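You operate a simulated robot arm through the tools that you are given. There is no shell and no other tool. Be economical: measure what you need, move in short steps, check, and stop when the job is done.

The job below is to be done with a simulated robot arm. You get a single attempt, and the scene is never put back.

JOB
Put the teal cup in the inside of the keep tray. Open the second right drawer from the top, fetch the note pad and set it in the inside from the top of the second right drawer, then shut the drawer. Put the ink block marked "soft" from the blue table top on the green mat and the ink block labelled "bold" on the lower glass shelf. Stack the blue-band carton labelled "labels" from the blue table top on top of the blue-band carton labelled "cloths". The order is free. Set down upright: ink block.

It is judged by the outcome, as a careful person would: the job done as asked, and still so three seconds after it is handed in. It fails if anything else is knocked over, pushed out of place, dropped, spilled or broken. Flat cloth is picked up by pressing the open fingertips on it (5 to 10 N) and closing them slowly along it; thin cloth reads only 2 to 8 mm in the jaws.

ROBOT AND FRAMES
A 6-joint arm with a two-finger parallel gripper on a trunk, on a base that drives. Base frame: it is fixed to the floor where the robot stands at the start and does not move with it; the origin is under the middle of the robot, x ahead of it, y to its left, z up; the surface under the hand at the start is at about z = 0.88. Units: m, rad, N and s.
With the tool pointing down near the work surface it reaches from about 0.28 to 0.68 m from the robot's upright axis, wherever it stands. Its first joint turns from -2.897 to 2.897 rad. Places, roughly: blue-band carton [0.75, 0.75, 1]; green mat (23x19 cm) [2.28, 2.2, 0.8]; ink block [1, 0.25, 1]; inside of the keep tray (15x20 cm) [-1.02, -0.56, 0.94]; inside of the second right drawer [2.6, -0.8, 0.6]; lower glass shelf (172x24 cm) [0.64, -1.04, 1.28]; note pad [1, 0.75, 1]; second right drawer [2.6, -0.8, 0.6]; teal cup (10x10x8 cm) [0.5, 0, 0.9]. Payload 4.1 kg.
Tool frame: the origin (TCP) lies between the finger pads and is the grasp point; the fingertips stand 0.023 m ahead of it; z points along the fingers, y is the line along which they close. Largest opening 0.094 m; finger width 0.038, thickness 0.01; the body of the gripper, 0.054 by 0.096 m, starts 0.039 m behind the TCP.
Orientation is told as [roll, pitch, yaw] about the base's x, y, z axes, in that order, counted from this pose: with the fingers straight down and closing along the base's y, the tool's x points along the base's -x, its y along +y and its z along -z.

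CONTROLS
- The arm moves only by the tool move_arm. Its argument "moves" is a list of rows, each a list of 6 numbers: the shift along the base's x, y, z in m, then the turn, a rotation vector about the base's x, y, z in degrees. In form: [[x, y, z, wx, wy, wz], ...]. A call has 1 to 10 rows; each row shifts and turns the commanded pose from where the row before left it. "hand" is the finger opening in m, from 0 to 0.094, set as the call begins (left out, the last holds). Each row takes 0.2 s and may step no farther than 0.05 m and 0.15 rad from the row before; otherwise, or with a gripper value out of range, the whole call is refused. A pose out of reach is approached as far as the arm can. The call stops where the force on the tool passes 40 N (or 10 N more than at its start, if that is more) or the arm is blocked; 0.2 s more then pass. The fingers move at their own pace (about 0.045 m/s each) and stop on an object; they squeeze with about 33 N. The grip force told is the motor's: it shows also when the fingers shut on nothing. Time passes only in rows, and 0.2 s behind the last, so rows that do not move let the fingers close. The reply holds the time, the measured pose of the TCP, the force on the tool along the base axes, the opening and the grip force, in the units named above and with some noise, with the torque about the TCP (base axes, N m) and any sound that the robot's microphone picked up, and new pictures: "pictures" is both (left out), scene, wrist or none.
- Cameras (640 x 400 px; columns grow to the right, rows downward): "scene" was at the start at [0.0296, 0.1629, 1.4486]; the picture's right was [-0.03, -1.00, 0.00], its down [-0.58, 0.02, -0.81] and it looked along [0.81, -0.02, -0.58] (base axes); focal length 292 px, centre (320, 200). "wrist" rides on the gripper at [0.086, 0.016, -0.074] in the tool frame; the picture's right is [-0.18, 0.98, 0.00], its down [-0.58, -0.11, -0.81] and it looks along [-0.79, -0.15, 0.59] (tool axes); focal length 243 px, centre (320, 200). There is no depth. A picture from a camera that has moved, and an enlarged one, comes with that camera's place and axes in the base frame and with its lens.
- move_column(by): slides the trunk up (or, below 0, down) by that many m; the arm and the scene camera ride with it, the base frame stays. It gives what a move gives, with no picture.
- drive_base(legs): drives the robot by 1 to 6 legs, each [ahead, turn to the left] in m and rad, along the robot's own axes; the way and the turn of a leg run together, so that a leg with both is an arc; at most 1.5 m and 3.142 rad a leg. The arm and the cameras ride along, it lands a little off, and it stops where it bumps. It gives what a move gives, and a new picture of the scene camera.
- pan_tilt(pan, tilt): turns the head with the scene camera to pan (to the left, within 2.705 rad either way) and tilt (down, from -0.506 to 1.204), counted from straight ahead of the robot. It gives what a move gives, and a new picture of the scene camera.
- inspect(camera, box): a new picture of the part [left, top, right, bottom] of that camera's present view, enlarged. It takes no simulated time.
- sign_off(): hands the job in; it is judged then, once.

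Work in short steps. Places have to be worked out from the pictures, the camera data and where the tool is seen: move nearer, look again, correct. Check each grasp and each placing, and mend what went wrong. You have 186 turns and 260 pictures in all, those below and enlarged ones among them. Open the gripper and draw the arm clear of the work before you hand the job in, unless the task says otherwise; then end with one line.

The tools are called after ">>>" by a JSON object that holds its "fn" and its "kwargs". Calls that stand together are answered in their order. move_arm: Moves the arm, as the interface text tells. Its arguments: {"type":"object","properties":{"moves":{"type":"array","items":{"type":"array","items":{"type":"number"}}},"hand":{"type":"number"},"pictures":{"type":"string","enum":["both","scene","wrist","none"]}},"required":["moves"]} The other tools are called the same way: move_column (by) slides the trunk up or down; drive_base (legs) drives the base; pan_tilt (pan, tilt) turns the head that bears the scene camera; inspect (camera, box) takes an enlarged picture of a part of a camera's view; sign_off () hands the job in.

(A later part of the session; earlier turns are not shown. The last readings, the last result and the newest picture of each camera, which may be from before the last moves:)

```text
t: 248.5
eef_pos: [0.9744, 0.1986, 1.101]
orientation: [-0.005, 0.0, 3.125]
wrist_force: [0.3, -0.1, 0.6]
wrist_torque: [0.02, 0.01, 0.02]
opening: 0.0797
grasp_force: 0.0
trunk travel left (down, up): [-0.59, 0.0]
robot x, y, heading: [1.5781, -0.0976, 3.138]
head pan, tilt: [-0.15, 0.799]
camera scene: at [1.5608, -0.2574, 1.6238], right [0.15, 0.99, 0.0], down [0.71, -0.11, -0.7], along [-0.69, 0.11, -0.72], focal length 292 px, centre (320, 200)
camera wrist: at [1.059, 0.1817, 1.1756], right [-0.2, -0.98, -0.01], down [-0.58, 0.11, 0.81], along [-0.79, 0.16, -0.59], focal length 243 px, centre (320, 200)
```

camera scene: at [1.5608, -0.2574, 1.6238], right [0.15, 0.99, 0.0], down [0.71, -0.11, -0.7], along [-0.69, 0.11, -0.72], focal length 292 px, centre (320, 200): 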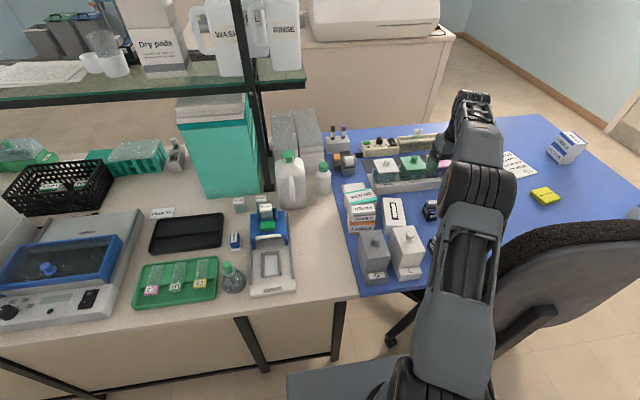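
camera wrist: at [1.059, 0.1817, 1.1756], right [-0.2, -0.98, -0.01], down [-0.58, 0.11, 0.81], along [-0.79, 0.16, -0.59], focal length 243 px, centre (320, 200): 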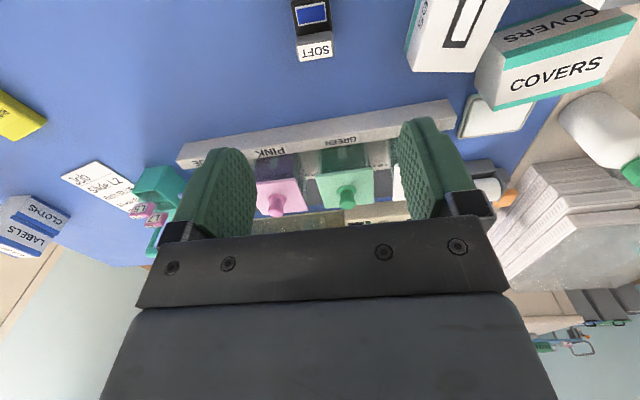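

SOFT aligned within 6 mm. Shift y slightly and lower to z≈0.99.

>>> {"fn": "move_arm", "kwargs": {"moves": [[0, 0.006, -0.04, 0, 0, 0], [0, 0, -0.04, 0, 0, 0], [0, 0, -0.03, 0, 0, 0], [0, 0, 0, 0, 0, 0]]}}

```text
t: 249.5
eef_pos: [0.9739, 0.2032, 0.991]
orientation: [-0.006, -0.001, 3.125]
wrist_force: [-0.1, -0.3, 1.1]
wrist_torque: [-0.04, 0.02, -0.01]
opening: 0.0799
grasp_force: 0.0
trunk travel left (down, up): [-0.59, 0.0]
robot x, y, heading: [1.5802, -0.1053, 3.142]
head pan, tilt: [-0.15, 0.799]
camera scene: at [1.5608, -0.2574, 1.6238], right [0.15, 0.99, 0.0], down [0.71, -0.11, -0.7], along [-0.69, 0.11, -0.72], focal length 292 px, centre (320, 200)
camera wrist: at [1.0594, 0.1869, 1.0642], right [-0.2, -0.98, -0.01], down [-0.58, 0.11, 0.81], along [-0.79, 0.16, -0.59], focal length 243 px, centre (320, 200)
```

scene: 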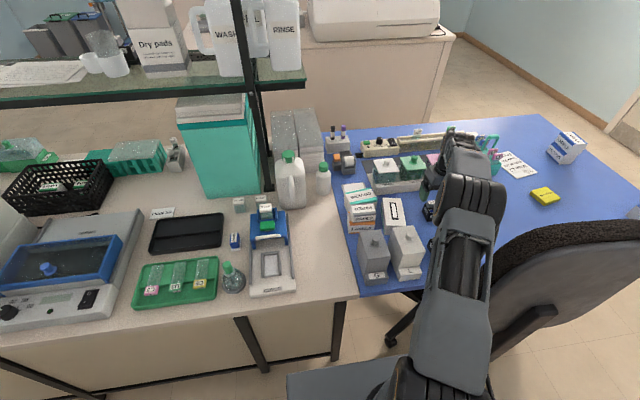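
wrist: 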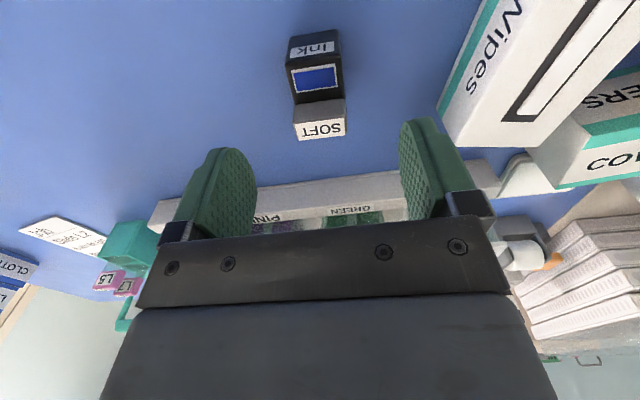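

Centred and aligned. Descend and grip.

>>> {"fn": "move_arm", "kwargs": {"moves": [[-0.003, 0, -0.035, 0, 0, 0], [0, 0, -0.03, 0, 0, 0], [0, 0, -0.016, 0, 0, 0], [0, 0, 0, 0, 0, 0]], "pictures": "wrist"}}

>>> {"fn": "move_arm", "kwargs": {"moves": [[0, 0, 0, 0, 0, 0], [0, 0, 0, 0, 0, 0], [0, 0, 0, 0, 0, 0], [0, 0, 0, 0, 0, 0]], "hand": 0.01, "pictures": "wrist"}}

```text
t: 250.5
eef_pos: [0.9699, 0.2028, 0.91]
orientation: [-0.006, -0.001, 3.126]
wrist_force: [-0.2, 0.3, 0.2]
wrist_torque: [0.02, 0.04, 0.0]
opening: 0.0798
grasp_force: 0.0
trunk travel left (down, up): [-0.59, 0.0]
robot x, y, heading: [1.5777, -0.1009, 3.136]
head pan, tilt: [-0.15, 0.799]
camera wrist: at [1.056, 0.1855, 0.9827], right [-0.2, -0.98, -0.01], down [-0.58, 0.11, 0.81], along [-0.79, 0.16, -0.59], focal length 243 px, centre (320, 200)
```

wrist: 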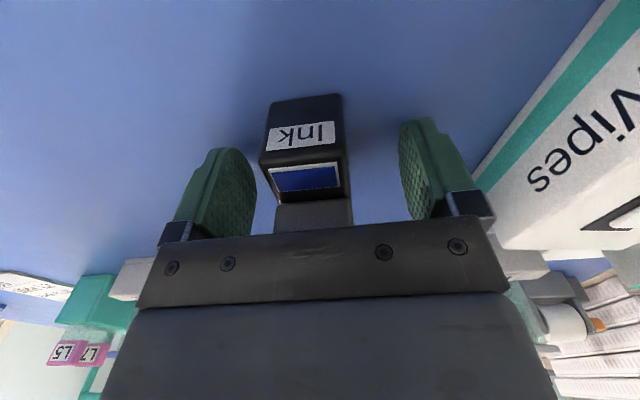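

```text
t: 251.5
eef_pos: [0.9707, 0.203, 0.9086]
orientation: [-0.006, -0.001, 3.125]
wrist_force: [0.0, 1.0, -0.7]
wrist_torque: [-0.05, -0.04, 0.01]
opening: 0.0337
grasp_force: 33.2
trunk travel left (down, up): [-0.59, 0.0]
robot x, y, heading: [1.5766, -0.1009, 3.132]
head pan, tilt: [-0.15, 0.799]
camera wrist: at [1.0561, 0.1856, 0.9829], right [-0.2, -0.98, -0.01], down [-0.58, 0.11, 0.81], along [-0.79, 0.16, -0.59], focal length 243 px, centre (320, 200)
```

wrist: 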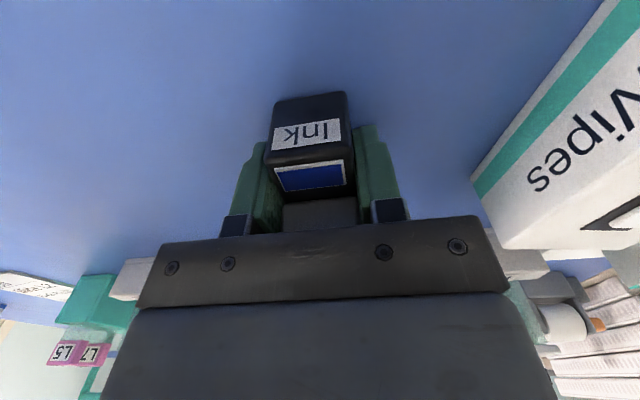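

Gripped (34 mm). Lift and retrace the path back.

>>> {"fn": "move_arm", "kwargs": {"moves": [[0, 0, 0.04, 0, 0, 0], [0, 0, 0.045, 0, 0, 0], [0, 0, 0.045, 0, 0, 0], [0, 0, 0.045, 0, 0, 0], [0.0286, -0.0345, 0.015, 0, 0, 0], [0.0286, -0.0345, 0.015, 0, 0, 0], [0.0286, -0.0345, 0.02, 0, 0, 0], [0.0286, -0.0345, 0.02, 0, 0, 0], [0.0286, -0.0345, 0.02, 0, 0, 0]], "pictures": "wrist"}}

>>> {"fn": "move_arm", "kwargs": {"moves": [[0.0286, -0.0345, 0.02, 0, 0, 0], [0.0286, -0.0345, 0.02, 0, 0, 0], [0.0286, -0.0345, 0, 0, 0, 0], [0.0286, -0.0345, 0, 0, 0, 0], [0, 0, 0, 0, 0, 0]], "pictures": "scene"}}

```text
t: 253.5
eef_pos: [1.1133, 0.0289, 1.1771]
orientation: [-0.008, -0.002, 3.127]
wrist_force: [0.2, -0.7, -0.5]
wrist_torque: [0.01, 0.03, 0.02]
opening: 0.0337
grasp_force: 32.7
trunk travel left (down, up): [-0.59, 0.0]
robot x, y, heading: [1.578, -0.0989, 3.142]
head pan, tilt: [-0.15, 0.799]
camera wrist: at [1.1984, 0.0125, 1.2499], right [-0.2, -0.98, -0.01], down [-0.58, 0.11, 0.81], along [-0.79, 0.16, -0.59], focal length 243 px, centre (320, 200)
```

wrist: 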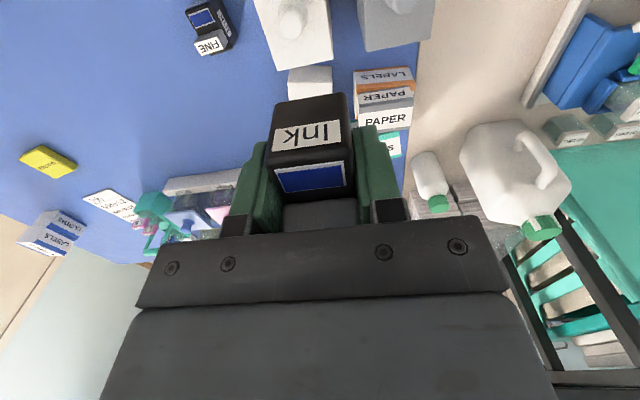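

```text
t: 254.7
eef_pos: [1.2293, -0.1086, 1.2147]
orientation: [-0.005, 0.0, 3.125]
wrist_force: [0.0, -0.8, -0.5]
wrist_torque: [-0.03, -0.02, 0.0]
opening: 0.0335
grasp_force: 33.1
trunk travel left (down, up): [-0.59, 0.0]
robot x, y, heading: [1.5817, -0.1009, 3.137]
head pan, tilt: [-0.15, 0.799]
camera scene: at [1.5606, -0.2574, 1.6237], right [0.15, 0.99, 0.0], down [0.71, -0.11, -0.7], along [-0.69, 0.11, -0.72], focal length 292 px, centre (320, 200)
```

scene: 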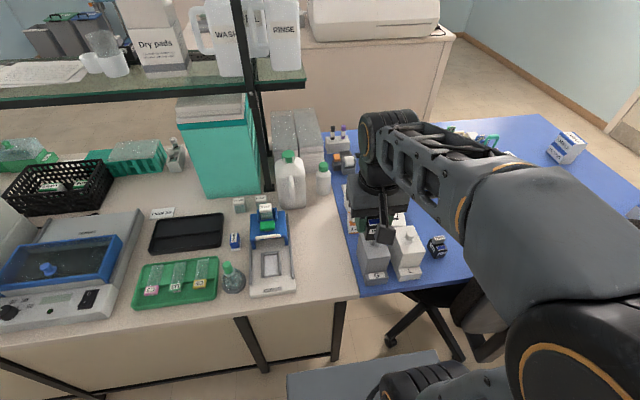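

Drive back, turn to +y, and go up the aisle toward the green mat table.

>>> {"fn": "drive_base", "kwargs": {"legs": [[-0.1, 0], [0, -1.566], [1.4, 0]]}}

>>> {"fn": "pan_tilt", "kwargs": {"pan": -0.5, "tilt": 0.6}}

```text
t: 266.2
eef_pos: [1.6641, 1.6401, 1.2166]
orientation: [-0.007, -0.002, 1.57]
wrist_force: [0.0, 0.0, -0.1]
wrist_torque: [-0.03, 0.0, -0.04]
opening: 0.0336
grasp_force: 32.7
trunk travel left (down, up): [-0.59, 0.0]
robot x, y, heading: [1.678, 1.2908, 1.582]
head pan, tilt: [-0.15, 0.799]
camera scene: at [1.5229, 1.3071, 1.6237], right [0.99, -0.14, 0.0], down [-0.1, -0.71, -0.7], along [0.1, 0.69, -0.72], focal length 292 px, centre (320, 200)
```

scene: 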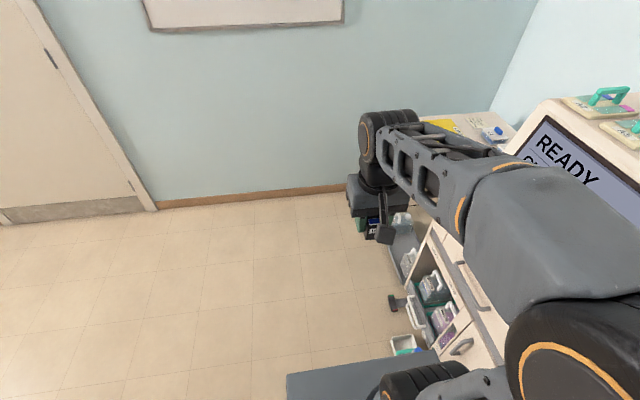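

```text
t: 267.1
eef_pos: [1.6654, 1.64, 1.2164]
orientation: [-0.004, -0.002, 1.57]
wrist_force: [0.6, -1.1, -0.6]
wrist_torque: [-0.01, 0.04, 0.02]
opening: 0.0338
grasp_force: 32.6
trunk travel left (down, up): [-0.59, 0.0]
robot x, y, heading: [1.6728, 1.2873, 1.577]
head pan, tilt: [-0.499, 0.6]
camera scene: at [1.5531, 1.3051, 1.6406], right [0.88, -0.47, 0.0], down [-0.26, -0.5, -0.82], along [0.39, 0.73, -0.57], focal length 292 px, centre (320, 200)
```

scene: 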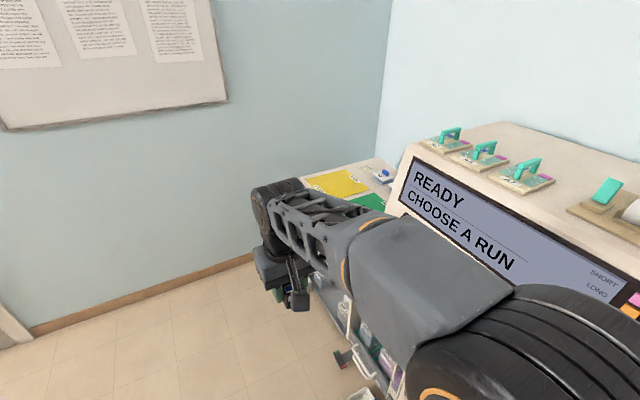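

Continue, steering slightly away from the machine cart, then turn to face the mat table.

>>> {"fn": "drive_base", "kwargs": {"legs": [[0.45, 0.11], [0.45, -0.11]]}}

>>> {"fn": "pan_tilt", "kwargs": {"pan": -1.3, "tilt": 0.75}}

```text
t: 272.1
eef_pos: [1.6103, 2.5439, 1.2164]
orientation: [-0.006, -0.002, 1.559]
wrist_force: [0.0, -0.1, -0.5]
wrist_torque: [-0.03, 0.0, 0.0]
opening: 0.0335
grasp_force: 33.2
trunk travel left (down, up): [-0.59, 0.0]
robot x, y, heading: [1.6178, 2.1938, 1.571]
head pan, tilt: [-0.499, 0.6]
camera scene: at [1.4962, 2.2094, 1.6406], right [0.88, -0.48, 0.0], down [-0.27, -0.5, -0.82], along [0.39, 0.73, -0.57], focal length 292 px, centre (320, 200)
```

scene: 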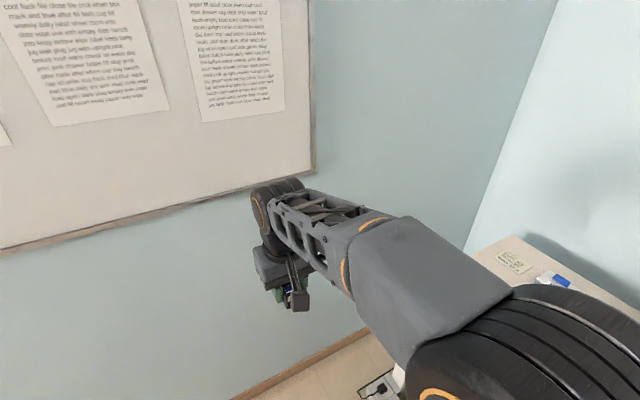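

```text
t: 273.2
eef_pos: [1.6105, 2.5441, 1.2161]
orientation: [-0.005, -0.003, 1.56]
wrist_force: [0.3, 0.2, -0.5]
wrist_torque: [0.03, 0.0, 0.03]
opening: 0.0335
grasp_force: 32.9
trunk travel left (down, up): [-0.59, 0.0]
robot x, y, heading: [1.6171, 2.1875, 1.574]
head pan, tilt: [-1.3, 0.75]
camera scene: at [1.5338, 2.1535, 1.6278], right [0.27, -0.96, 0.0], down [-0.66, -0.18, -0.73], along [0.7, 0.2, -0.68], focal length 292 px, centre (320, 200)
```

scene: 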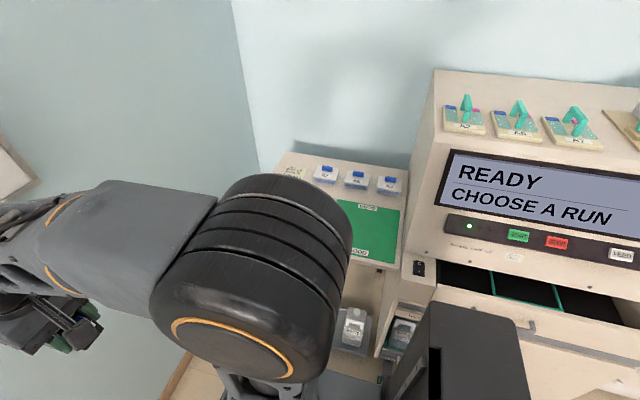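

Turn to face the mat table.

>>> {"fn": "drive_base", "kwargs": {"legs": [[0, -1.574]]}}

>>> {"fn": "pan_tilt", "kwargs": {"pan": 0.1, "tilt": 0.8}}

```text
t: 277.4
eef_pos: [1.9687, 2.2104, 1.2157]
orientation: [-0.006, -0.003, 0.017]
wrist_force: [-0.2, 0.9, -0.8]
wrist_torque: [-0.01, -0.03, -0.02]
opening: 0.0336
grasp_force: 33.0
trunk travel left (down, up): [-0.59, 0.0]
robot x, y, heading: [1.6156, 2.1909, 0.026]
head pan, tilt: [-1.3, 0.75]
camera scene: at [1.5801, 2.277, 1.6277], right [-0.96, -0.29, 0.0], down [-0.2, 0.65, -0.73], along [0.22, -0.7, -0.68], focal length 292 px, centre (320, 200)
```

scene: 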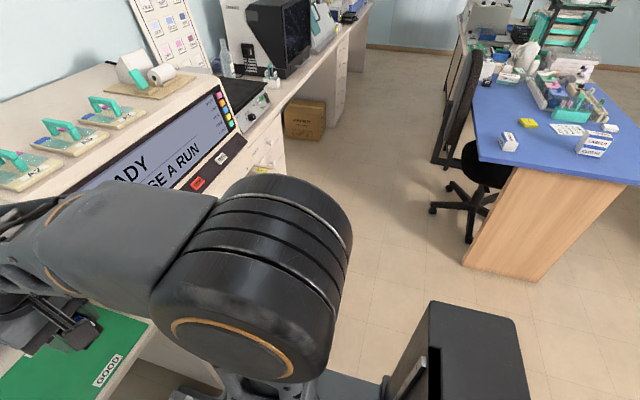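

```text
t: 278.9
eef_pos: [1.9691, 2.2096, 1.2154]
orientation: [-0.005, -0.001, 0.018]
wrist_force: [-0.3, 0.0, 0.0]
wrist_torque: [0.02, 0.02, 0.02]
opening: 0.0336
grasp_force: 33.1
trunk travel left (down, up): [-0.59, 0.0]
robot x, y, heading: [1.6215, 2.191, 0.031]
head pan, tilt: [0.099, 0.799]
camera scene: at [1.6357, 2.3664, 1.6237], right [0.13, -0.99, 0.0], down [-0.71, -0.09, -0.7], along [0.69, 0.09, -0.72], focal length 292 px, centre (320, 200)
```

scene: 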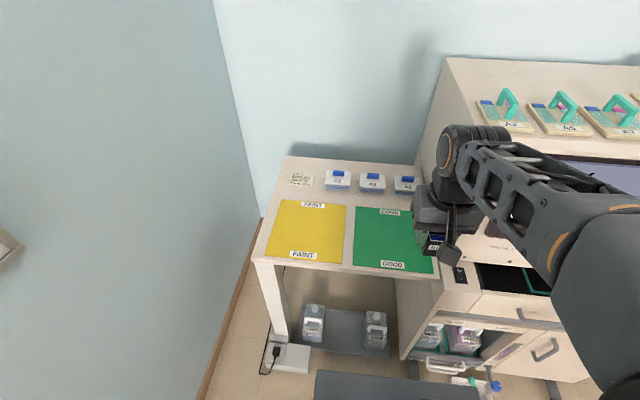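

Mat centre ≈ (2.27,2.2). Move 7 cm closer, lower trunk 0.1.

>>> {"fn": "drive_base", "kwargs": {"legs": [[0.07, -0.03]]}}

>>> {"fn": "move_column", "kwargs": {"by": -0.1}}

>>> {"fn": "move_arm", "kwargs": {"moves": [[0.045, 0, 0, 0, 0, 0], [0.045, 0, -0.02, 0, 0, 0], [0.04, 0, -0.025, 0, 0, 0], [0.04, 0, -0.03, 0, 0, 0], [0.03, 0, -0.03, 0, 0, 0], [0, 0, 0, 0, 0, 0]]}}

```text
t: 280.0
eef_pos: [2.0422, 2.1998, 1.2168]
orientation: [-0.006, -0.001, -0.016]
wrist_force: [0.4, 0.3, -1.1]
wrist_torque: [0.01, 0.01, 0.0]
opening: 0.0337
grasp_force: 33.4
trunk travel left (down, up): [-0.59, 0.0]
robot x, y, heading: [1.6914, 2.1935, -0.003]
head pan, tilt: [0.099, 0.799]
camera scene: at [1.7141, 2.3669, 1.6237], right [0.1, -1.0, 0.0], down [-0.71, -0.07, -0.7], along [0.69, 0.07, -0.72], focal length 292 px, centre (320, 200)
```

scene: 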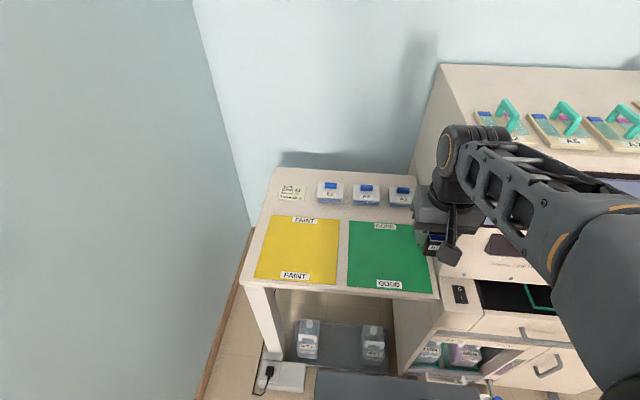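

```text
t: 281.3
eef_pos: [2.0418, 2.2001, 1.1165]
orientation: [-0.005, -0.001, -0.016]
wrist_force: [0.3, 0.6, -0.9]
wrist_torque: [-0.03, -0.02, 0.01]
opening: 0.0335
grasp_force: 32.6
trunk travel left (down, up): [-0.49, 0.1]
robot x, y, heading: [1.6912, 2.1902, -0.003]
head pan, tilt: [0.099, 0.799]
```

```text
t: 282.7
eef_pos: [2.2414, 2.2026, 1.0102]
orientation: [-0.006, -0.001, -0.016]
wrist_force: [0.0, 0.5, -1.1]
wrist_torque: [0.01, 0.02, 0.02]
opening: 0.0335
grasp_force: 33.4
trunk travel left (down, up): [-0.49, 0.1]
robot x, y, heading: [1.6936, 2.1951, 0.0]
head pan, tilt: [0.099, 0.799]
camera scene: at [1.7129, 2.367, 1.5237], right [0.1, -1.0, 0.0], down [-0.71, -0.07, -0.7], along [0.69, 0.07, -0.72], focal length 292 px, centre (320, 200)
camera wrist: at [2.154, 2.2216, 1.0832], right [0.2, 0.98, -0.01], down [0.58, -0.11, 0.81], along [0.79, -0.16, -0.59], focal length 243 px, centre (320, 200)
```

scene: 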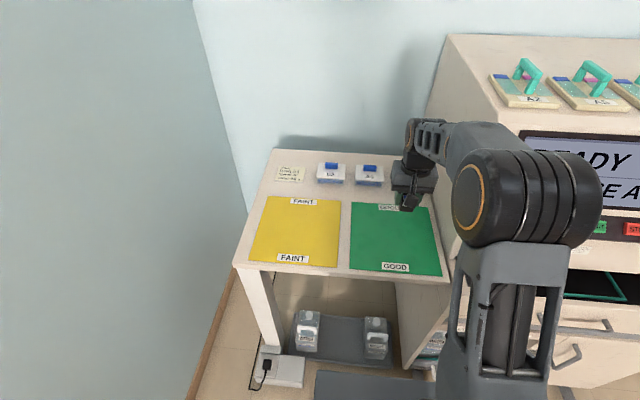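
wrist: 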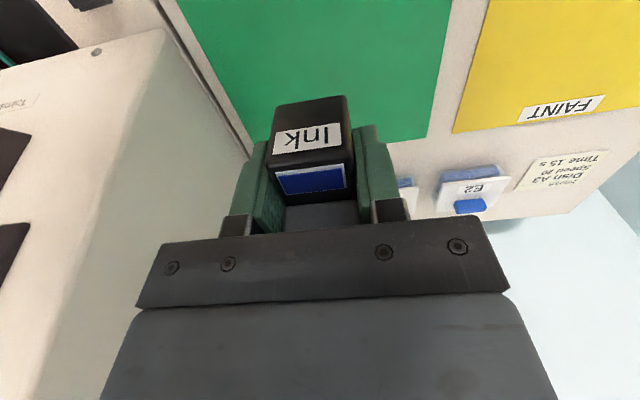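

Above the mat. Lower until contact.

>>> {"fn": "move_arm", "kwargs": {"moves": [[0.01, 0.003, -0.04, 0, 0, 0], [0, 0, -0.045, 0, 0, 0], [0, 0, -0.045, 0, 0, 0], [0, 0, -0.025, 0, 0, 0], [0, 0, -0.01, 0, 0, 0], [0, 0, 0, 0, 0, 0]], "pictures": "none"}}

>>> {"fn": "move_arm", "kwargs": {"moves": [[0, 0, -0.004, 0, 0, 0], [0, 0, -0.003, 0, 0, 0], [0, 0, -0.003, 0, 0, 0], [0, 0, -0.003, 0, 0, 0], [0, 0, 0, 0, 0, 0]], "pictures": "wrist"}}

```text
t: 284.1
eef_pos: [2.251, 2.203, 0.8465]
orientation: [-0.005, -0.002, -0.016]
wrist_force: [0.7, 0.7, -0.9]
wrist_torque: [-0.02, 0.01, -0.03]
opening: 0.0334
grasp_force: 33.1
trunk travel left (down, up): [-0.49, 0.1]
robot x, y, heading: [1.693, 2.1939, 0.001]
head pan, tilt: [0.099, 0.799]
```

```text
t: 285.3
eef_pos: [2.2519, 2.2026, 0.8324]
orientation: [-0.007, -0.002, -0.015]
wrist_force: [0.5, -0.6, -0.1]
wrist_torque: [0.01, -0.01, -0.02]
opening: 0.0335
grasp_force: 33.2
trunk travel left (down, up): [-0.49, 0.1]
robot x, y, heading: [1.6946, 2.1961, -0.005]
head pan, tilt: [0.099, 0.799]
camera wrist: at [2.1633, 2.2222, 0.9065], right [0.2, 0.98, -0.01], down [0.58, -0.11, 0.81], along [0.79, -0.16, -0.59], focal length 243 px, centre (320, 200)
```

wrist: 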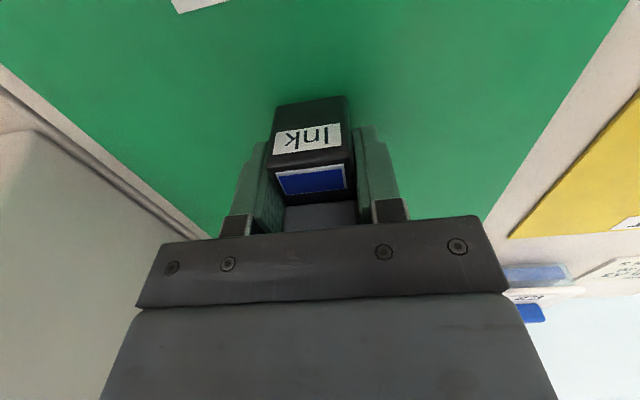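

Near the mat; continue in 3 mm steps to contact.

>>> {"fn": "move_arm", "kwargs": {"moves": [[0, 0, -0.003, 0, 0, 0], [0, 0, -0.003, 0, 0, 0], [0, 0, -0.003, 0, 0, 0], [0, 0, 0, 0, 0, 0]], "pictures": "none"}}

```text
t: 286.3
eef_pos: [2.2514, 2.2034, 0.8238]
orientation: [-0.006, -0.002, -0.017]
wrist_force: [-0.2, -1.1, -0.6]
wrist_torque: [0.0, -0.01, -0.02]
opening: 0.0332
grasp_force: 32.8
trunk travel left (down, up): [-0.49, 0.1]
robot x, y, heading: [1.6869, 2.1949, -0.009]
head pan, tilt: [0.099, 0.799]
```

Still no contact; continue.

>>> {"fn": "move_arm", "kwargs": {"moves": [[0, 0, -0.003, 0, 0, 0], [0, 0, -0.003, 0, 0, 0], [0, 0, -0.003, 0, 0, 0], [0, 0, -0.003, 0, 0, 0], [0, 0, 0, 0, 0, 0]], "pictures": "wrist"}}

```text
t: 287.1
eef_pos: [2.2511, 2.2036, 0.8219]
orientation: [-0.004, -0.01, -0.014]
wrist_force: [-11.3, -0.2, 20.9]
wrist_torque: [0.16, 0.81, 0.05]
opening: 0.0336
grasp_force: 33.2
trunk travel left (down, up): [-0.49, 0.1]
robot x, y, heading: [1.689, 2.1933, -0.005]
head pan, tilt: [0.099, 0.799]
stopped in row 4: the force on the tool passed its limit at 44 N (the readings are from after the stop); the commanded pose is now the measured one
camera wrist: at [2.1632, 2.2226, 0.8945], right [0.2, 0.98, 0.0], down [0.57, -0.11, 0.81], along [0.8, -0.16, -0.58], focal length 243 px, centre (320, 200)
```

wrist: 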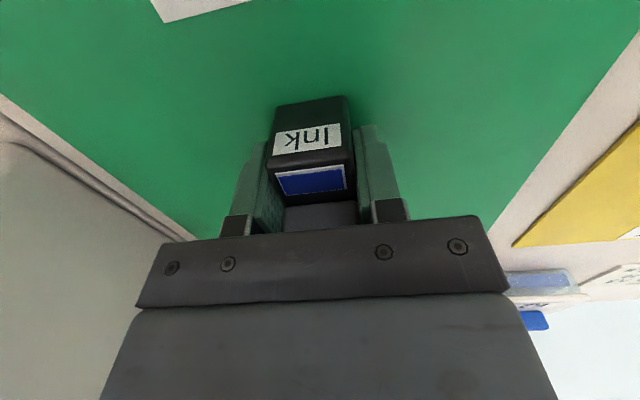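

Contact. Ease and release, then rise and check.

>>> {"fn": "move_arm", "kwargs": {"moves": [[0, 0, 0.001, 0, 0, 0], [0, 0, 0, 0, 0, 0], [0, 0, 0, 0, 0, 0]], "hand": 0.07, "pictures": "none"}}

>>> {"fn": "move_arm", "kwargs": {"moves": [[0, 0, 0.03, 0, 0, 0], [0, 0, 0.045, 0, 0, 0], [0, 0, 0.045, 0, 0, 0], [0, 0, 0.045, 0, 0, 0], [-0.03, 0, 0.03, 0, 0, 0], [-0.04, 0, 0.02, 0, 0, 0], [-0.045, 0, 0.02, 0, 0, 0], [-0.045, 0, 0, 0, 0, 0], [-0.045, 0, 0, 0, 0, 0]]}}

```text
t: 287.9
eef_pos: [2.2539, 2.2032, 0.8195]
orientation: [-0.005, -0.009, -0.016]
wrist_force: [-0.8, -0.5, 0.5]
wrist_torque: [-0.02, -0.01, 0.0]
opening: 0.0701
grasp_force: 0.1
trunk travel left (down, up): [-0.49, 0.1]
robot x, y, heading: [1.6935, 2.1945, -0.004]
head pan, tilt: [0.099, 0.799]
```

```text
t: 289.9
eef_pos: [2.0459, 2.2028, 1.0572]
orientation: [-0.004, -0.009, -0.014]
wrist_force: [0.2, 0.9, -0.4]
wrist_torque: [0.04, -0.01, -0.02]
opening: 0.0702
grasp_force: 0.1
trunk travel left (down, up): [-0.49, 0.1]
robot x, y, heading: [1.6911, 2.1948, -0.007]
head pan, tilt: [0.099, 0.799]
camera scene: at [1.7121, 2.367, 1.5237], right [0.1, -1.0, 0.0], down [-0.71, -0.07, -0.7], along [0.69, 0.07, -0.72], focal length 292 px, centre (320, 200)
camera wrist: at [1.9576, 2.2215, 1.1298], right [0.2, 0.98, 0.0], down [0.57, -0.11, 0.81], along [0.8, -0.16, -0.58], focal length 243 px, centre (320, 200)
```

scene: 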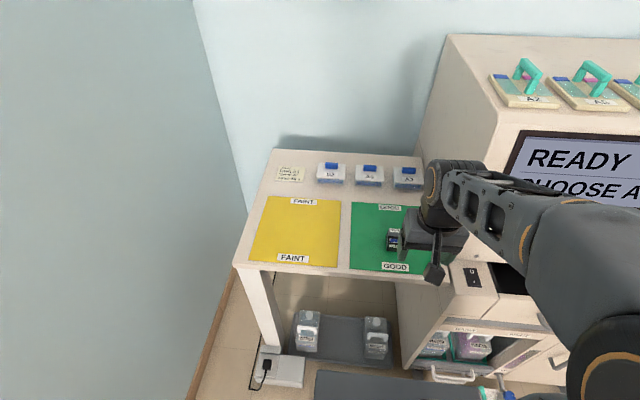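
wrist: 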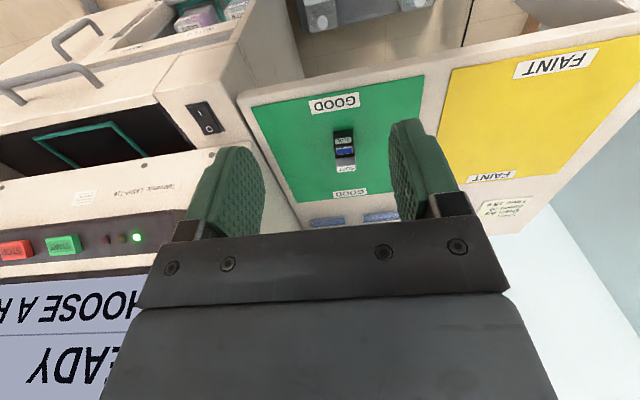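

SOFT stands upright on the green mat. Now go to the drawer bank at (2.3,-0.8).

>>> {"fn": "drive_base", "kwargs": {"legs": [[-0.1, 0], [0, -1.56], [1.5, 0], [1.0, 0]]}}

>>> {"fn": "pan_tilt", "kwargs": {"pan": 0.9, "tilt": 0.65}}

```text
t: 306.6
eef_pos: [1.6651, -0.6439, 1.0569]
orientation: [-0.005, -0.01, -1.582]
wrist_force: [0.9, 0.0, -0.1]
wrist_torque: [-0.05, 0.0, 0.0]
opening: 0.0701
grasp_force: 0.0
trunk travel left (down, up): [-0.49, 0.1]
robot x, y, heading: [1.6528, -0.2904, -1.568]
head pan, tilt: [0.099, 0.799]
camera scene: at [1.8317, -0.3085, 1.5237], right [-0.99, -0.1, 0.0], down [-0.07, 0.71, -0.7], along [0.07, -0.69, -0.72], focal length 292 px, centre (320, 200)
```

scene: 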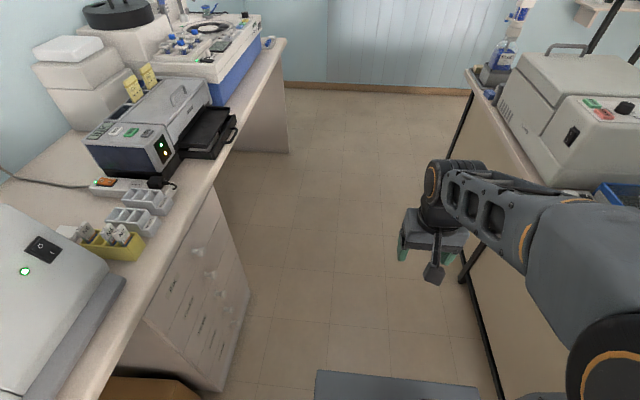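

```text
t: 307.7
eef_pos: [1.665, -0.6446, 1.0564]
orientation: [-0.005, -0.009, -1.58]
wrist_force: [0.4, 0.2, -0.1]
wrist_torque: [0.01, 0.02, -0.03]
opening: 0.0699
grasp_force: 0.0
trunk travel left (down, up): [-0.49, 0.1]
robot x, y, heading: [1.6537, -0.2865, -1.573]
head pan, tilt: [0.901, 0.649]
camera scene: at [1.8915, -0.2819, 1.5363], right [-0.62, -0.79, 0.0], down [-0.47, 0.37, -0.8], along [0.63, -0.49, -0.6], focal length 292 px, centre (320, 200)
```

scene: 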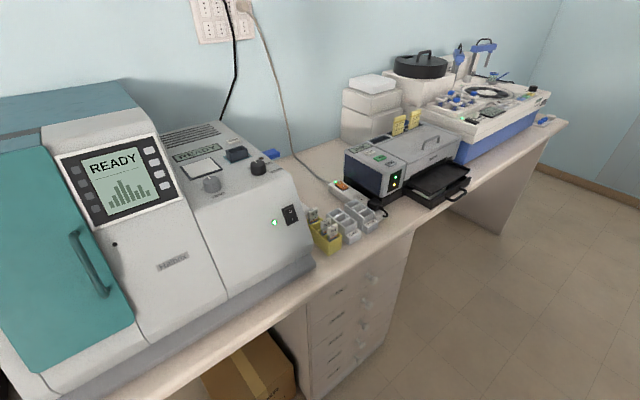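

Drawer bank face is x≈2.29, y −0.56…−0.98; second knob ≈ (2.26,−0.79,0.60). Drive in front of it and face it.

>>> {"fn": "drive_base", "kwargs": {"legs": [[0.5, 0], [0, 1.573]]}}

>>> {"fn": "move_column", "kwargs": {"by": -0.2}}

>>> {"fn": "pan_tilt", "kwargs": {"pan": -0.1, "tilt": 0.75}}

```text
t: 314.4
eef_pos: [2.0104, -0.7852, 1.0561]
orientation: [-0.004, -0.01, -0.046]
wrist_force: [-0.4, -0.3, 0.3]
wrist_torque: [0.01, 0.01, 0.02]
opening: 0.07
grasp_force: 0.1
trunk travel left (down, up): [-0.49, 0.1]
robot x, y, heading: [1.6525, -0.7788, -0.039]
head pan, tilt: [0.901, 0.649]
camera scene: at [1.6578, -0.5477, 1.5363], right [0.76, -0.65, 0.0], down [-0.39, -0.46, -0.8], along [0.52, 0.61, -0.6], focal length 292 px, centre (320, 200)
```

scene: 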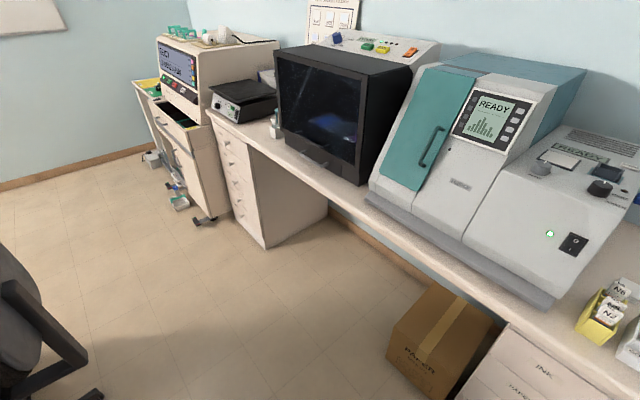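

```text
t: 316.5
eef_pos: [2.0097, -0.785, 0.8567]
orientation: [-0.004, -0.009, -0.047]
wrist_force: [-1.1, -0.9, -0.2]
wrist_torque: [0.0, -0.02, -0.03]
opening: 0.07
grasp_force: 0.1
trunk travel left (down, up): [-0.29, 0.3]
robot x, y, heading: [1.6526, -0.7825, -0.037]
head pan, tilt: [0.901, 0.649]
```

```text
t: 317.8
eef_pos: [2.0106, -0.7852, 0.8565]
orientation: [-0.005, -0.009, -0.048]
wrist_force: [0.2, -0.1, 0.2]
wrist_torque: [0.02, -0.03, -0.02]
opening: 0.0698
grasp_force: 0.0
trunk travel left (down, up): [-0.29, 0.3]
robot x, y, heading: [1.6527, -0.7802, -0.033]
head pan, tilt: [-0.099, 0.75]
camera scene: at [1.6838, -0.6249, 1.3277], right [-0.13, -0.99, 0.0], down [-0.68, 0.09, -0.73], along [0.72, -0.1, -0.68], focal length 292 px, centre (320, 200)
```

scene: 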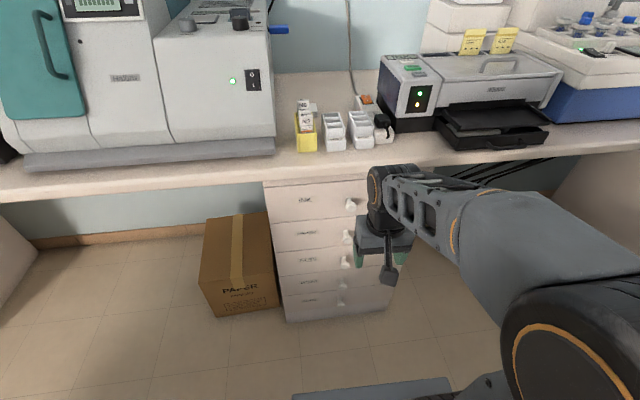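

Second knob ≈ (2.265,−0.793,0.606). Zoom to see its shape.

>>> {"fn": "inspect", "kwargs": {"camera": "scene", "box": [260, 170, 400, 320]}}

```text
2.67 times, centred on (330, 245) of scene
camera zoom: at [1.6838, -0.6249, 1.3277], right [-0.13, -0.99, 0.0], down [-0.68, 0.09, -0.73], along [0.72, -0.1, -0.68], focal length 780 px, centre (293, 80)
```

zoom: 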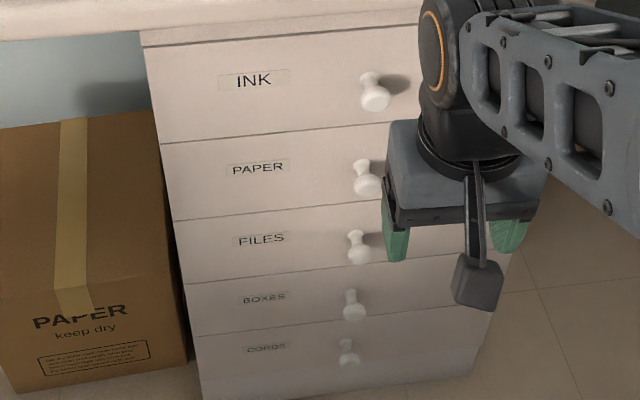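

Knob head ≈ (2.254,−0.793,0.607). Back off 0.1, then pitch the tool to horizontal while lowering.

>>> {"fn": "drive_base", "kwargs": {"legs": [[-0.1, 0.035]]}}

>>> {"fn": "move_arm", "kwargs": {"moves": [[0.02, 0, -0.02, 0, -8.2, 0], [0.02, 0, -0.02, 0, -8.2, 0], [0.02, 0, -0.025, 0, -8.2, 0], [0.02, 0, -0.025, 0, -8.2, 0], [0.02, 0, -0.025, 0, -8.2, 0], [0.02, 0, -0.025, 0, -8.2, 0]], "hand": 0.06}}

```text
t: 318.9
eef_pos: [1.911, -0.7699, 0.8566]
orientation: [-0.004, -0.009, -0.013]
wrist_force: [0.3, 0.2, -0.3]
wrist_torque: [-0.01, 0.02, -0.02]
opening: 0.0703
grasp_force: 0.1
trunk travel left (down, up): [-0.29, 0.3]
robot x, y, heading: [1.5548, -0.7805, -0.001]
head pan, tilt: [-0.099, 0.75]
camera scene: at [1.5787, -0.6223, 1.3277], right [-0.1, -1.0, 0.0], down [-0.68, 0.07, -0.73], along [0.73, -0.07, -0.68], focal length 292 px, centre (320, 200)
```

scene: 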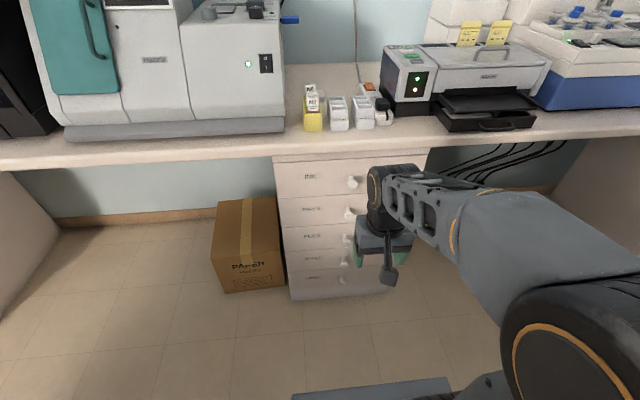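

```text
t: 320.4
eef_pos: [2.0303, -0.7712, 0.715]
orientation: [0.008, -0.869, -0.019]
wrist_force: [-0.7, -0.4, 0.1]
wrist_torque: [0.0, 0.0, 0.01]
opening: 0.0603
grasp_force: 0.1
out of reach, approached as far as the arm can: row 5
trunk travel left (down, up): [-0.29, 0.3]
robot x, y, heading: [1.5566, -0.7751, -0.001]
head pan, tilt: [-0.099, 0.75]
camera scene: at [1.5781, -0.6222, 1.3278], right [-0.1, -1.0, 0.0], down [-0.68, 0.07, -0.73], along [0.73, -0.07, -0.68], focal length 292 px, centre (320, 200)
camera wrist: at [1.9166, -0.7511, 0.6975], right [0.13, 0.98, 0.15], down [-0.24, -0.11, 0.96], along [0.96, -0.16, 0.22], focal length 243 px, centre (320, 200)
```

scene: 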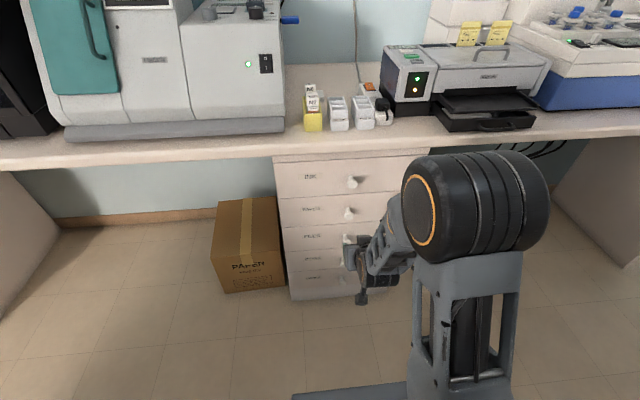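
wrist: 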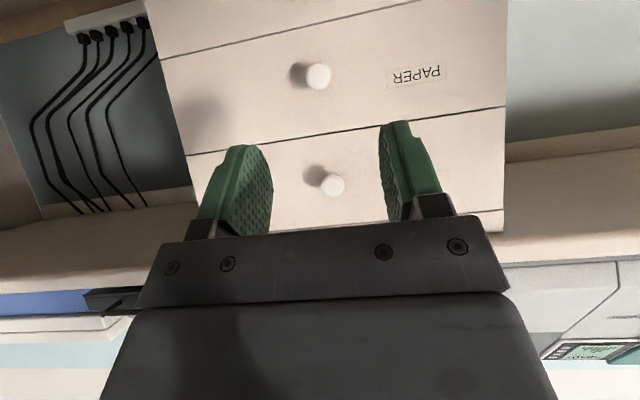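

PAPER knob confirmed at ≈(2.254,−0.787,0.61). The 50° pitch is sufficient; approach the knob.

>>> {"fn": "move_arm", "kwargs": {"moves": [[0.03, -0.005, -0.025, 0, 0, 0], [0.035, -0.005, -0.025, 0, 0, 0], [0.035, -0.005, -0.02, 0, 0, 0], [0.035, 0, -0.015, 0, 0, 0], [0, 0, 0, 0, 0, 0]]}}

```text
t: 321.6
eef_pos: [2.1664, -0.788, 0.6299]
orientation: [0.009, -0.868, -0.018]
wrist_force: [-0.3, 0.1, -0.4]
wrist_torque: [-0.04, -0.01, -0.04]
opening: 0.0601
grasp_force: 0.0
trunk travel left (down, up): [-0.29, 0.3]
robot x, y, heading: [1.5524, -0.7792, 0.003]
head pan, tilt: [-0.099, 0.75]
camera scene: at [1.5787, -0.6223, 1.3277], right [-0.1, -1.0, 0.0], down [-0.68, 0.07, -0.73], along [0.73, -0.07, -0.68], focal length 292 px, centre (320, 200)
camera wrist: at [2.0526, -0.7685, 0.6126], right [0.13, 0.98, 0.15], down [-0.24, -0.11, 0.96], along [0.96, -0.16, 0.22], focal length 243 px, centre (320, 200)
```

scene: 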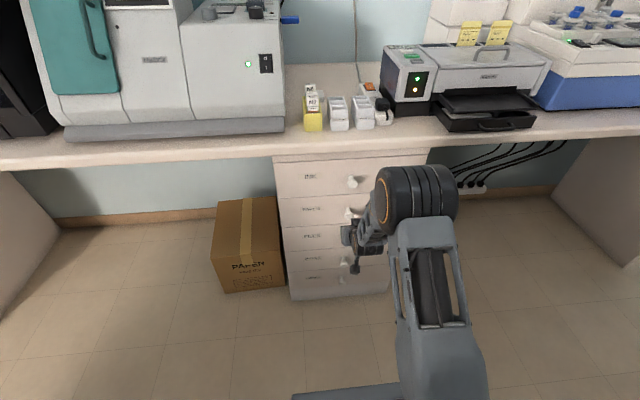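
wrist: 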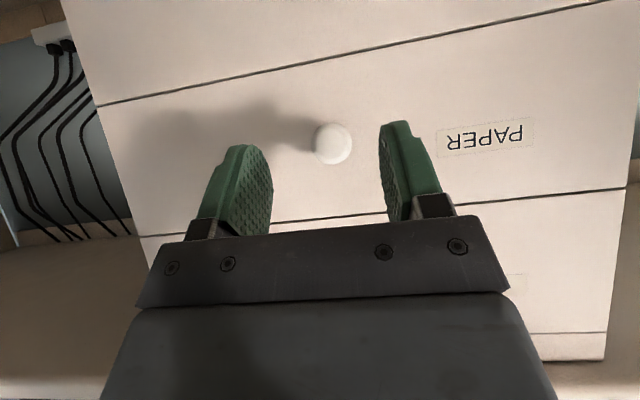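

Knob centred at (2.254,−0.785,0.614). Advance and grip it.

>>> {"fn": "move_arm", "kwargs": {"moves": [[0.03, 0.002, -0.008, 0, 0, 0], [0.03, 0.001, -0.005, 0, 0, 0], [0.02, 0, -0.003, 0, 0, 0], [0, 0, 0, 0, 0, 0]], "pictures": "wrist"}}

>>> {"fn": "move_arm", "kwargs": {"moves": [[0, 0, 0, 0, 0, 0], [0, 0, 0, 0, 0, 0], [0, 0, 0, 0, 0, 0], [0, 0, 0, 0, 0, 0]], "hand": 0.01, "pictures": "wrist"}}

```text
t: 322.6
eef_pos: [2.2481, -0.7822, 0.6148]
orientation: [0.01, -0.867, -0.019]
wrist_force: [-0.3, 0.1, -0.2]
wrist_torque: [0.01, -0.03, 0.04]
opening: 0.0599
grasp_force: 0.1
trunk travel left (down, up): [-0.29, 0.3]
robot x, y, heading: [1.552, -0.7794, -0.001]
head pan, tilt: [-0.099, 0.75]
camera wrist: at [2.134, -0.7642, 0.5972], right [0.13, 0.98, 0.15], down [-0.24, -0.11, 0.96], along [0.96, -0.16, 0.22], focal length 243 px, centre (320, 200)
```

wrist: 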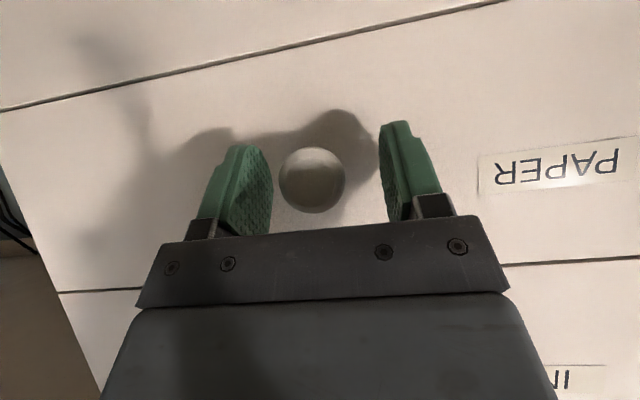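

```text
t: 323.6
eef_pos: [2.2478, -0.7871, 0.6156]
orientation: [0.014, -0.868, -0.027]
wrist_force: [1.5, -30.5, -0.9]
wrist_torque: [-0.16, -0.07, -0.11]
opening: 0.0317
grasp_force: 44.7
trunk travel left (down, up): [-0.29, 0.3]
robot x, y, heading: [1.5557, -0.7797, -0.006]
head pan, tilt: [-0.099, 0.75]
camera wrist: at [2.1339, -0.7673, 0.5972], right [0.14, 0.98, 0.15], down [-0.24, -0.11, 0.96], along [0.96, -0.17, 0.22], focal length 243 px, centre (320, 200)
```

wrist: 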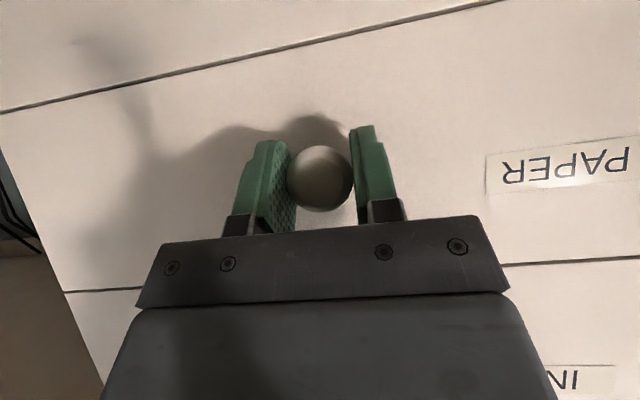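

Knob gripped. Relieve the sideways load and pull gently.

>>> {"fn": "move_arm", "kwargs": {"moves": [[0, -0.005, 0, 0, 0, 0], [-0.01, 0, 0, 0, 0, 0], [-0.02, 0, 0, 0, 0, 0], [-0.02, 0, 0, 0, 0, 0], [-0.02, 0, 0, 0, 0, 0], [0, 0, 0, 0, 0, 0]]}}

```text
t: 324.9
eef_pos: [2.1764, -0.7868, 0.6147]
orientation: [0.008, -0.865, -0.017]
wrist_force: [-1.3, 3.0, -0.9]
wrist_torque: [0.24, 0.66, 0.07]
opening: 0.0314
grasp_force: 44.7
trunk travel left (down, up): [-0.29, 0.3]
robot x, y, heading: [1.5548, -0.7816, 0.0]
head pan, tilt: [-0.099, 0.75]
camera scene: at [1.5783, -0.6222, 1.3277], right [-0.1, -1.0, 0.0], down [-0.68, 0.07, -0.73], along [0.73, -0.07, -0.68], focal length 292 px, centre (320, 200)
camera wrist: at [2.0612, -0.7683, 0.5973], right [0.13, 0.98, 0.15], down [-0.24, -0.11, 0.96], along [0.96, -0.16, 0.22], focal length 243 px, centre (320, 200)
```

scene: 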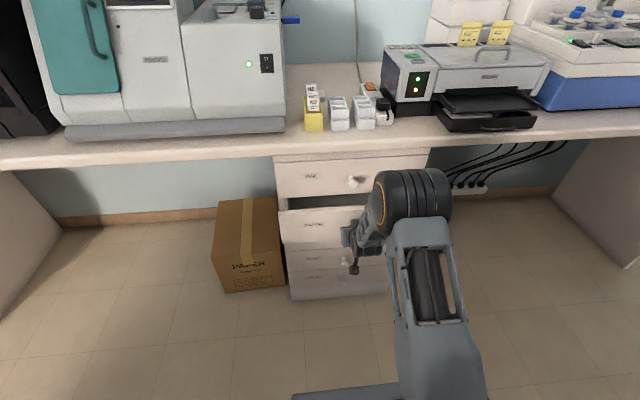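
wrist: 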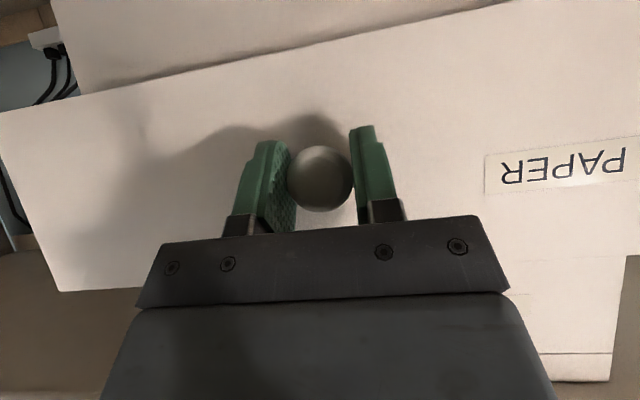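

The drawer opens. Pull further.

>>> {"fn": "move_arm", "kwargs": {"moves": [[-0.03, 0, 0, 0, 0, 0], [-0.03, 0, 0, 0, 0, 0], [-0.03, 0, 0, 0, 0, 0], [-0.03, 0, 0, 0, 0, 0], [-0.03, 0, 0, 0, 0, 0], [-0.02, 0, 0, 0, 0, 0], [0, 0, 0, 0, 0, 0]]}}

```text
t: 326.6
eef_pos: [2.0039, -0.7872, 0.6157]
orientation: [0.011, -0.87, -0.022]
wrist_force: [-1.4, 3.2, 6.9]
wrist_torque: [0.12, 0.27, -0.12]
opening: 0.0315
grasp_force: 44.9
trunk travel left (down, up): [-0.29, 0.3]
robot x, y, heading: [1.5553, -0.7782, 0.005]
head pan, tilt: [-0.099, 0.75]
camera scene: at [1.5781, -0.6222, 1.3278], right [-0.1, -1.0, 0.0], down [-0.68, 0.07, -0.73], along [0.73, -0.07, -0.68], focal length 292 px, centre (320, 200)
camera wrist: at [1.8915, -0.7679, 0.597], right [0.13, 0.98, 0.15], down [-0.24, -0.11, 0.96], along [0.96, -0.16, 0.22], focal length 243 px, centre (320, 200)
```

scene: 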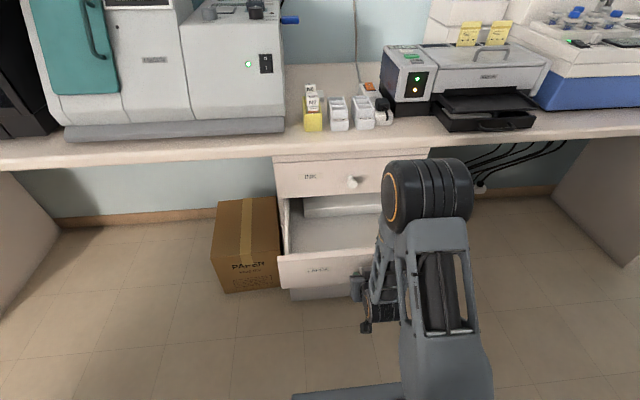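
wrist: 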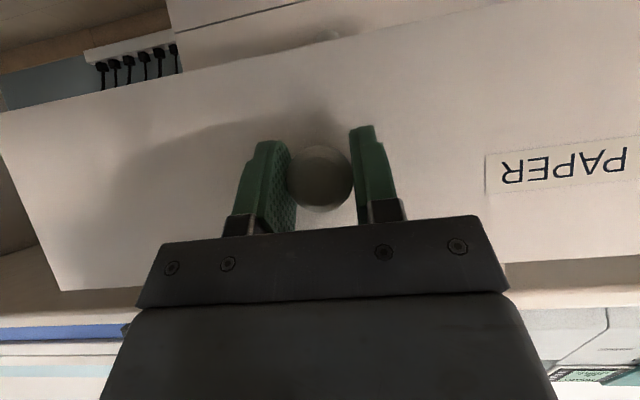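

Drawer is open ≈0.245 m. Release the knob and back away.

>>> {"fn": "move_arm", "kwargs": {"moves": [[0, 0, 0, 0, 0, 0], [0, 0, 0, 0, 0, 0], [0, 0, 0, 0, 0, 0]], "hand": 0.06, "pictures": "none"}}

>>> {"fn": "move_arm", "kwargs": {"moves": [[-0.03, 0, 0.0, 0, 0, 0], [-0.03, 0, 0.02, 0, 0, 0], [-0.02, 0, 0.04, 0, 0, 0], [0, 0, 0.045, 0, 4, 0], [0, 0, 0.045, 0, 7, 0], [0, 0, 0.045, 0, 7, 0], [0, 0, 0.045, 0, 7, 0], [0, 0, 0.045, 0, 7, 0], [0, 0, 0.03, 0, 8, 0], [0, 0, 0.03, 0, 8, 0]]}}

```text
t: 327.4
eef_pos: [2.0061, -0.7861, 0.6151]
orientation: [0.01, -0.867, -0.021]
wrist_force: [-0.1, 0.1, 0.2]
wrist_torque: [0.0, 0.0, -0.01]
opening: 0.06
grasp_force: 0.1
trunk travel left (down, up): [-0.29, 0.3]
robot x, y, heading: [1.5557, -0.7762, 0.004]
head pan, tilt: [-0.099, 0.75]
```

```text
t: 329.6
eef_pos: [1.9917, -0.7877, 0.9302]
orientation: [-0.006, -0.03, -0.011]
wrist_force: [-0.5, 0.1, -0.4]
wrist_torque: [0.05, 0.0, -0.01]
opening: 0.06
grasp_force: 0.1
out of reach, approached as far as the arm can: row 2, 3, 4
trunk travel left (down, up): [-0.29, 0.3]
robot x, y, heading: [1.5531, -0.7779, 0.006]
head pan, tilt: [-0.099, 0.75]
camera scene: at [1.5785, -0.6224, 1.3277], right [-0.1, -1.0, 0.0], down [-0.68, 0.07, -0.73], along [0.73, -0.07, -0.68], focal length 292 px, centre (320, 200)
camera wrist: at [1.9023, -0.7689, 1.0011], right [0.2, 0.98, 0.0], down [0.56, -0.11, 0.82], along [0.81, -0.16, -0.57], focal length 243 px, centre (320, 200)
```

scene: 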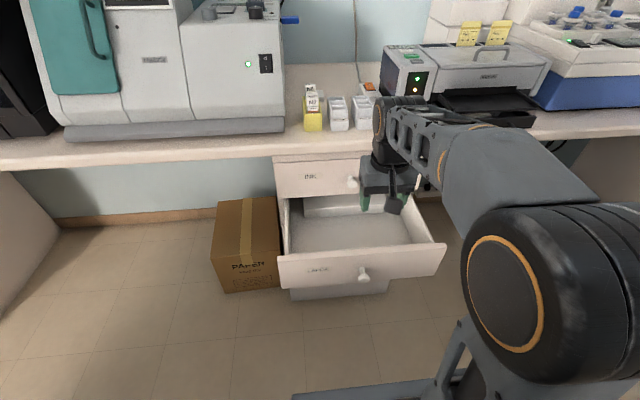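
wrist: 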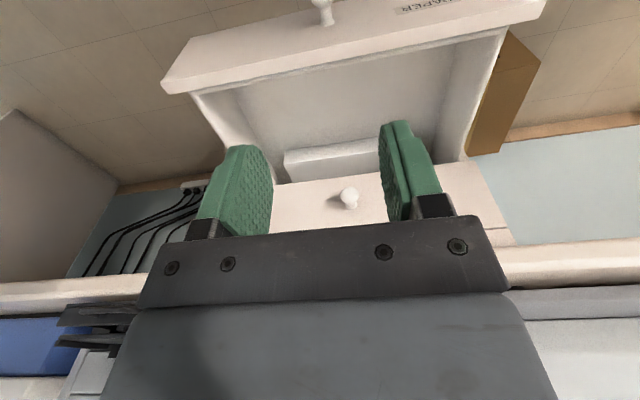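

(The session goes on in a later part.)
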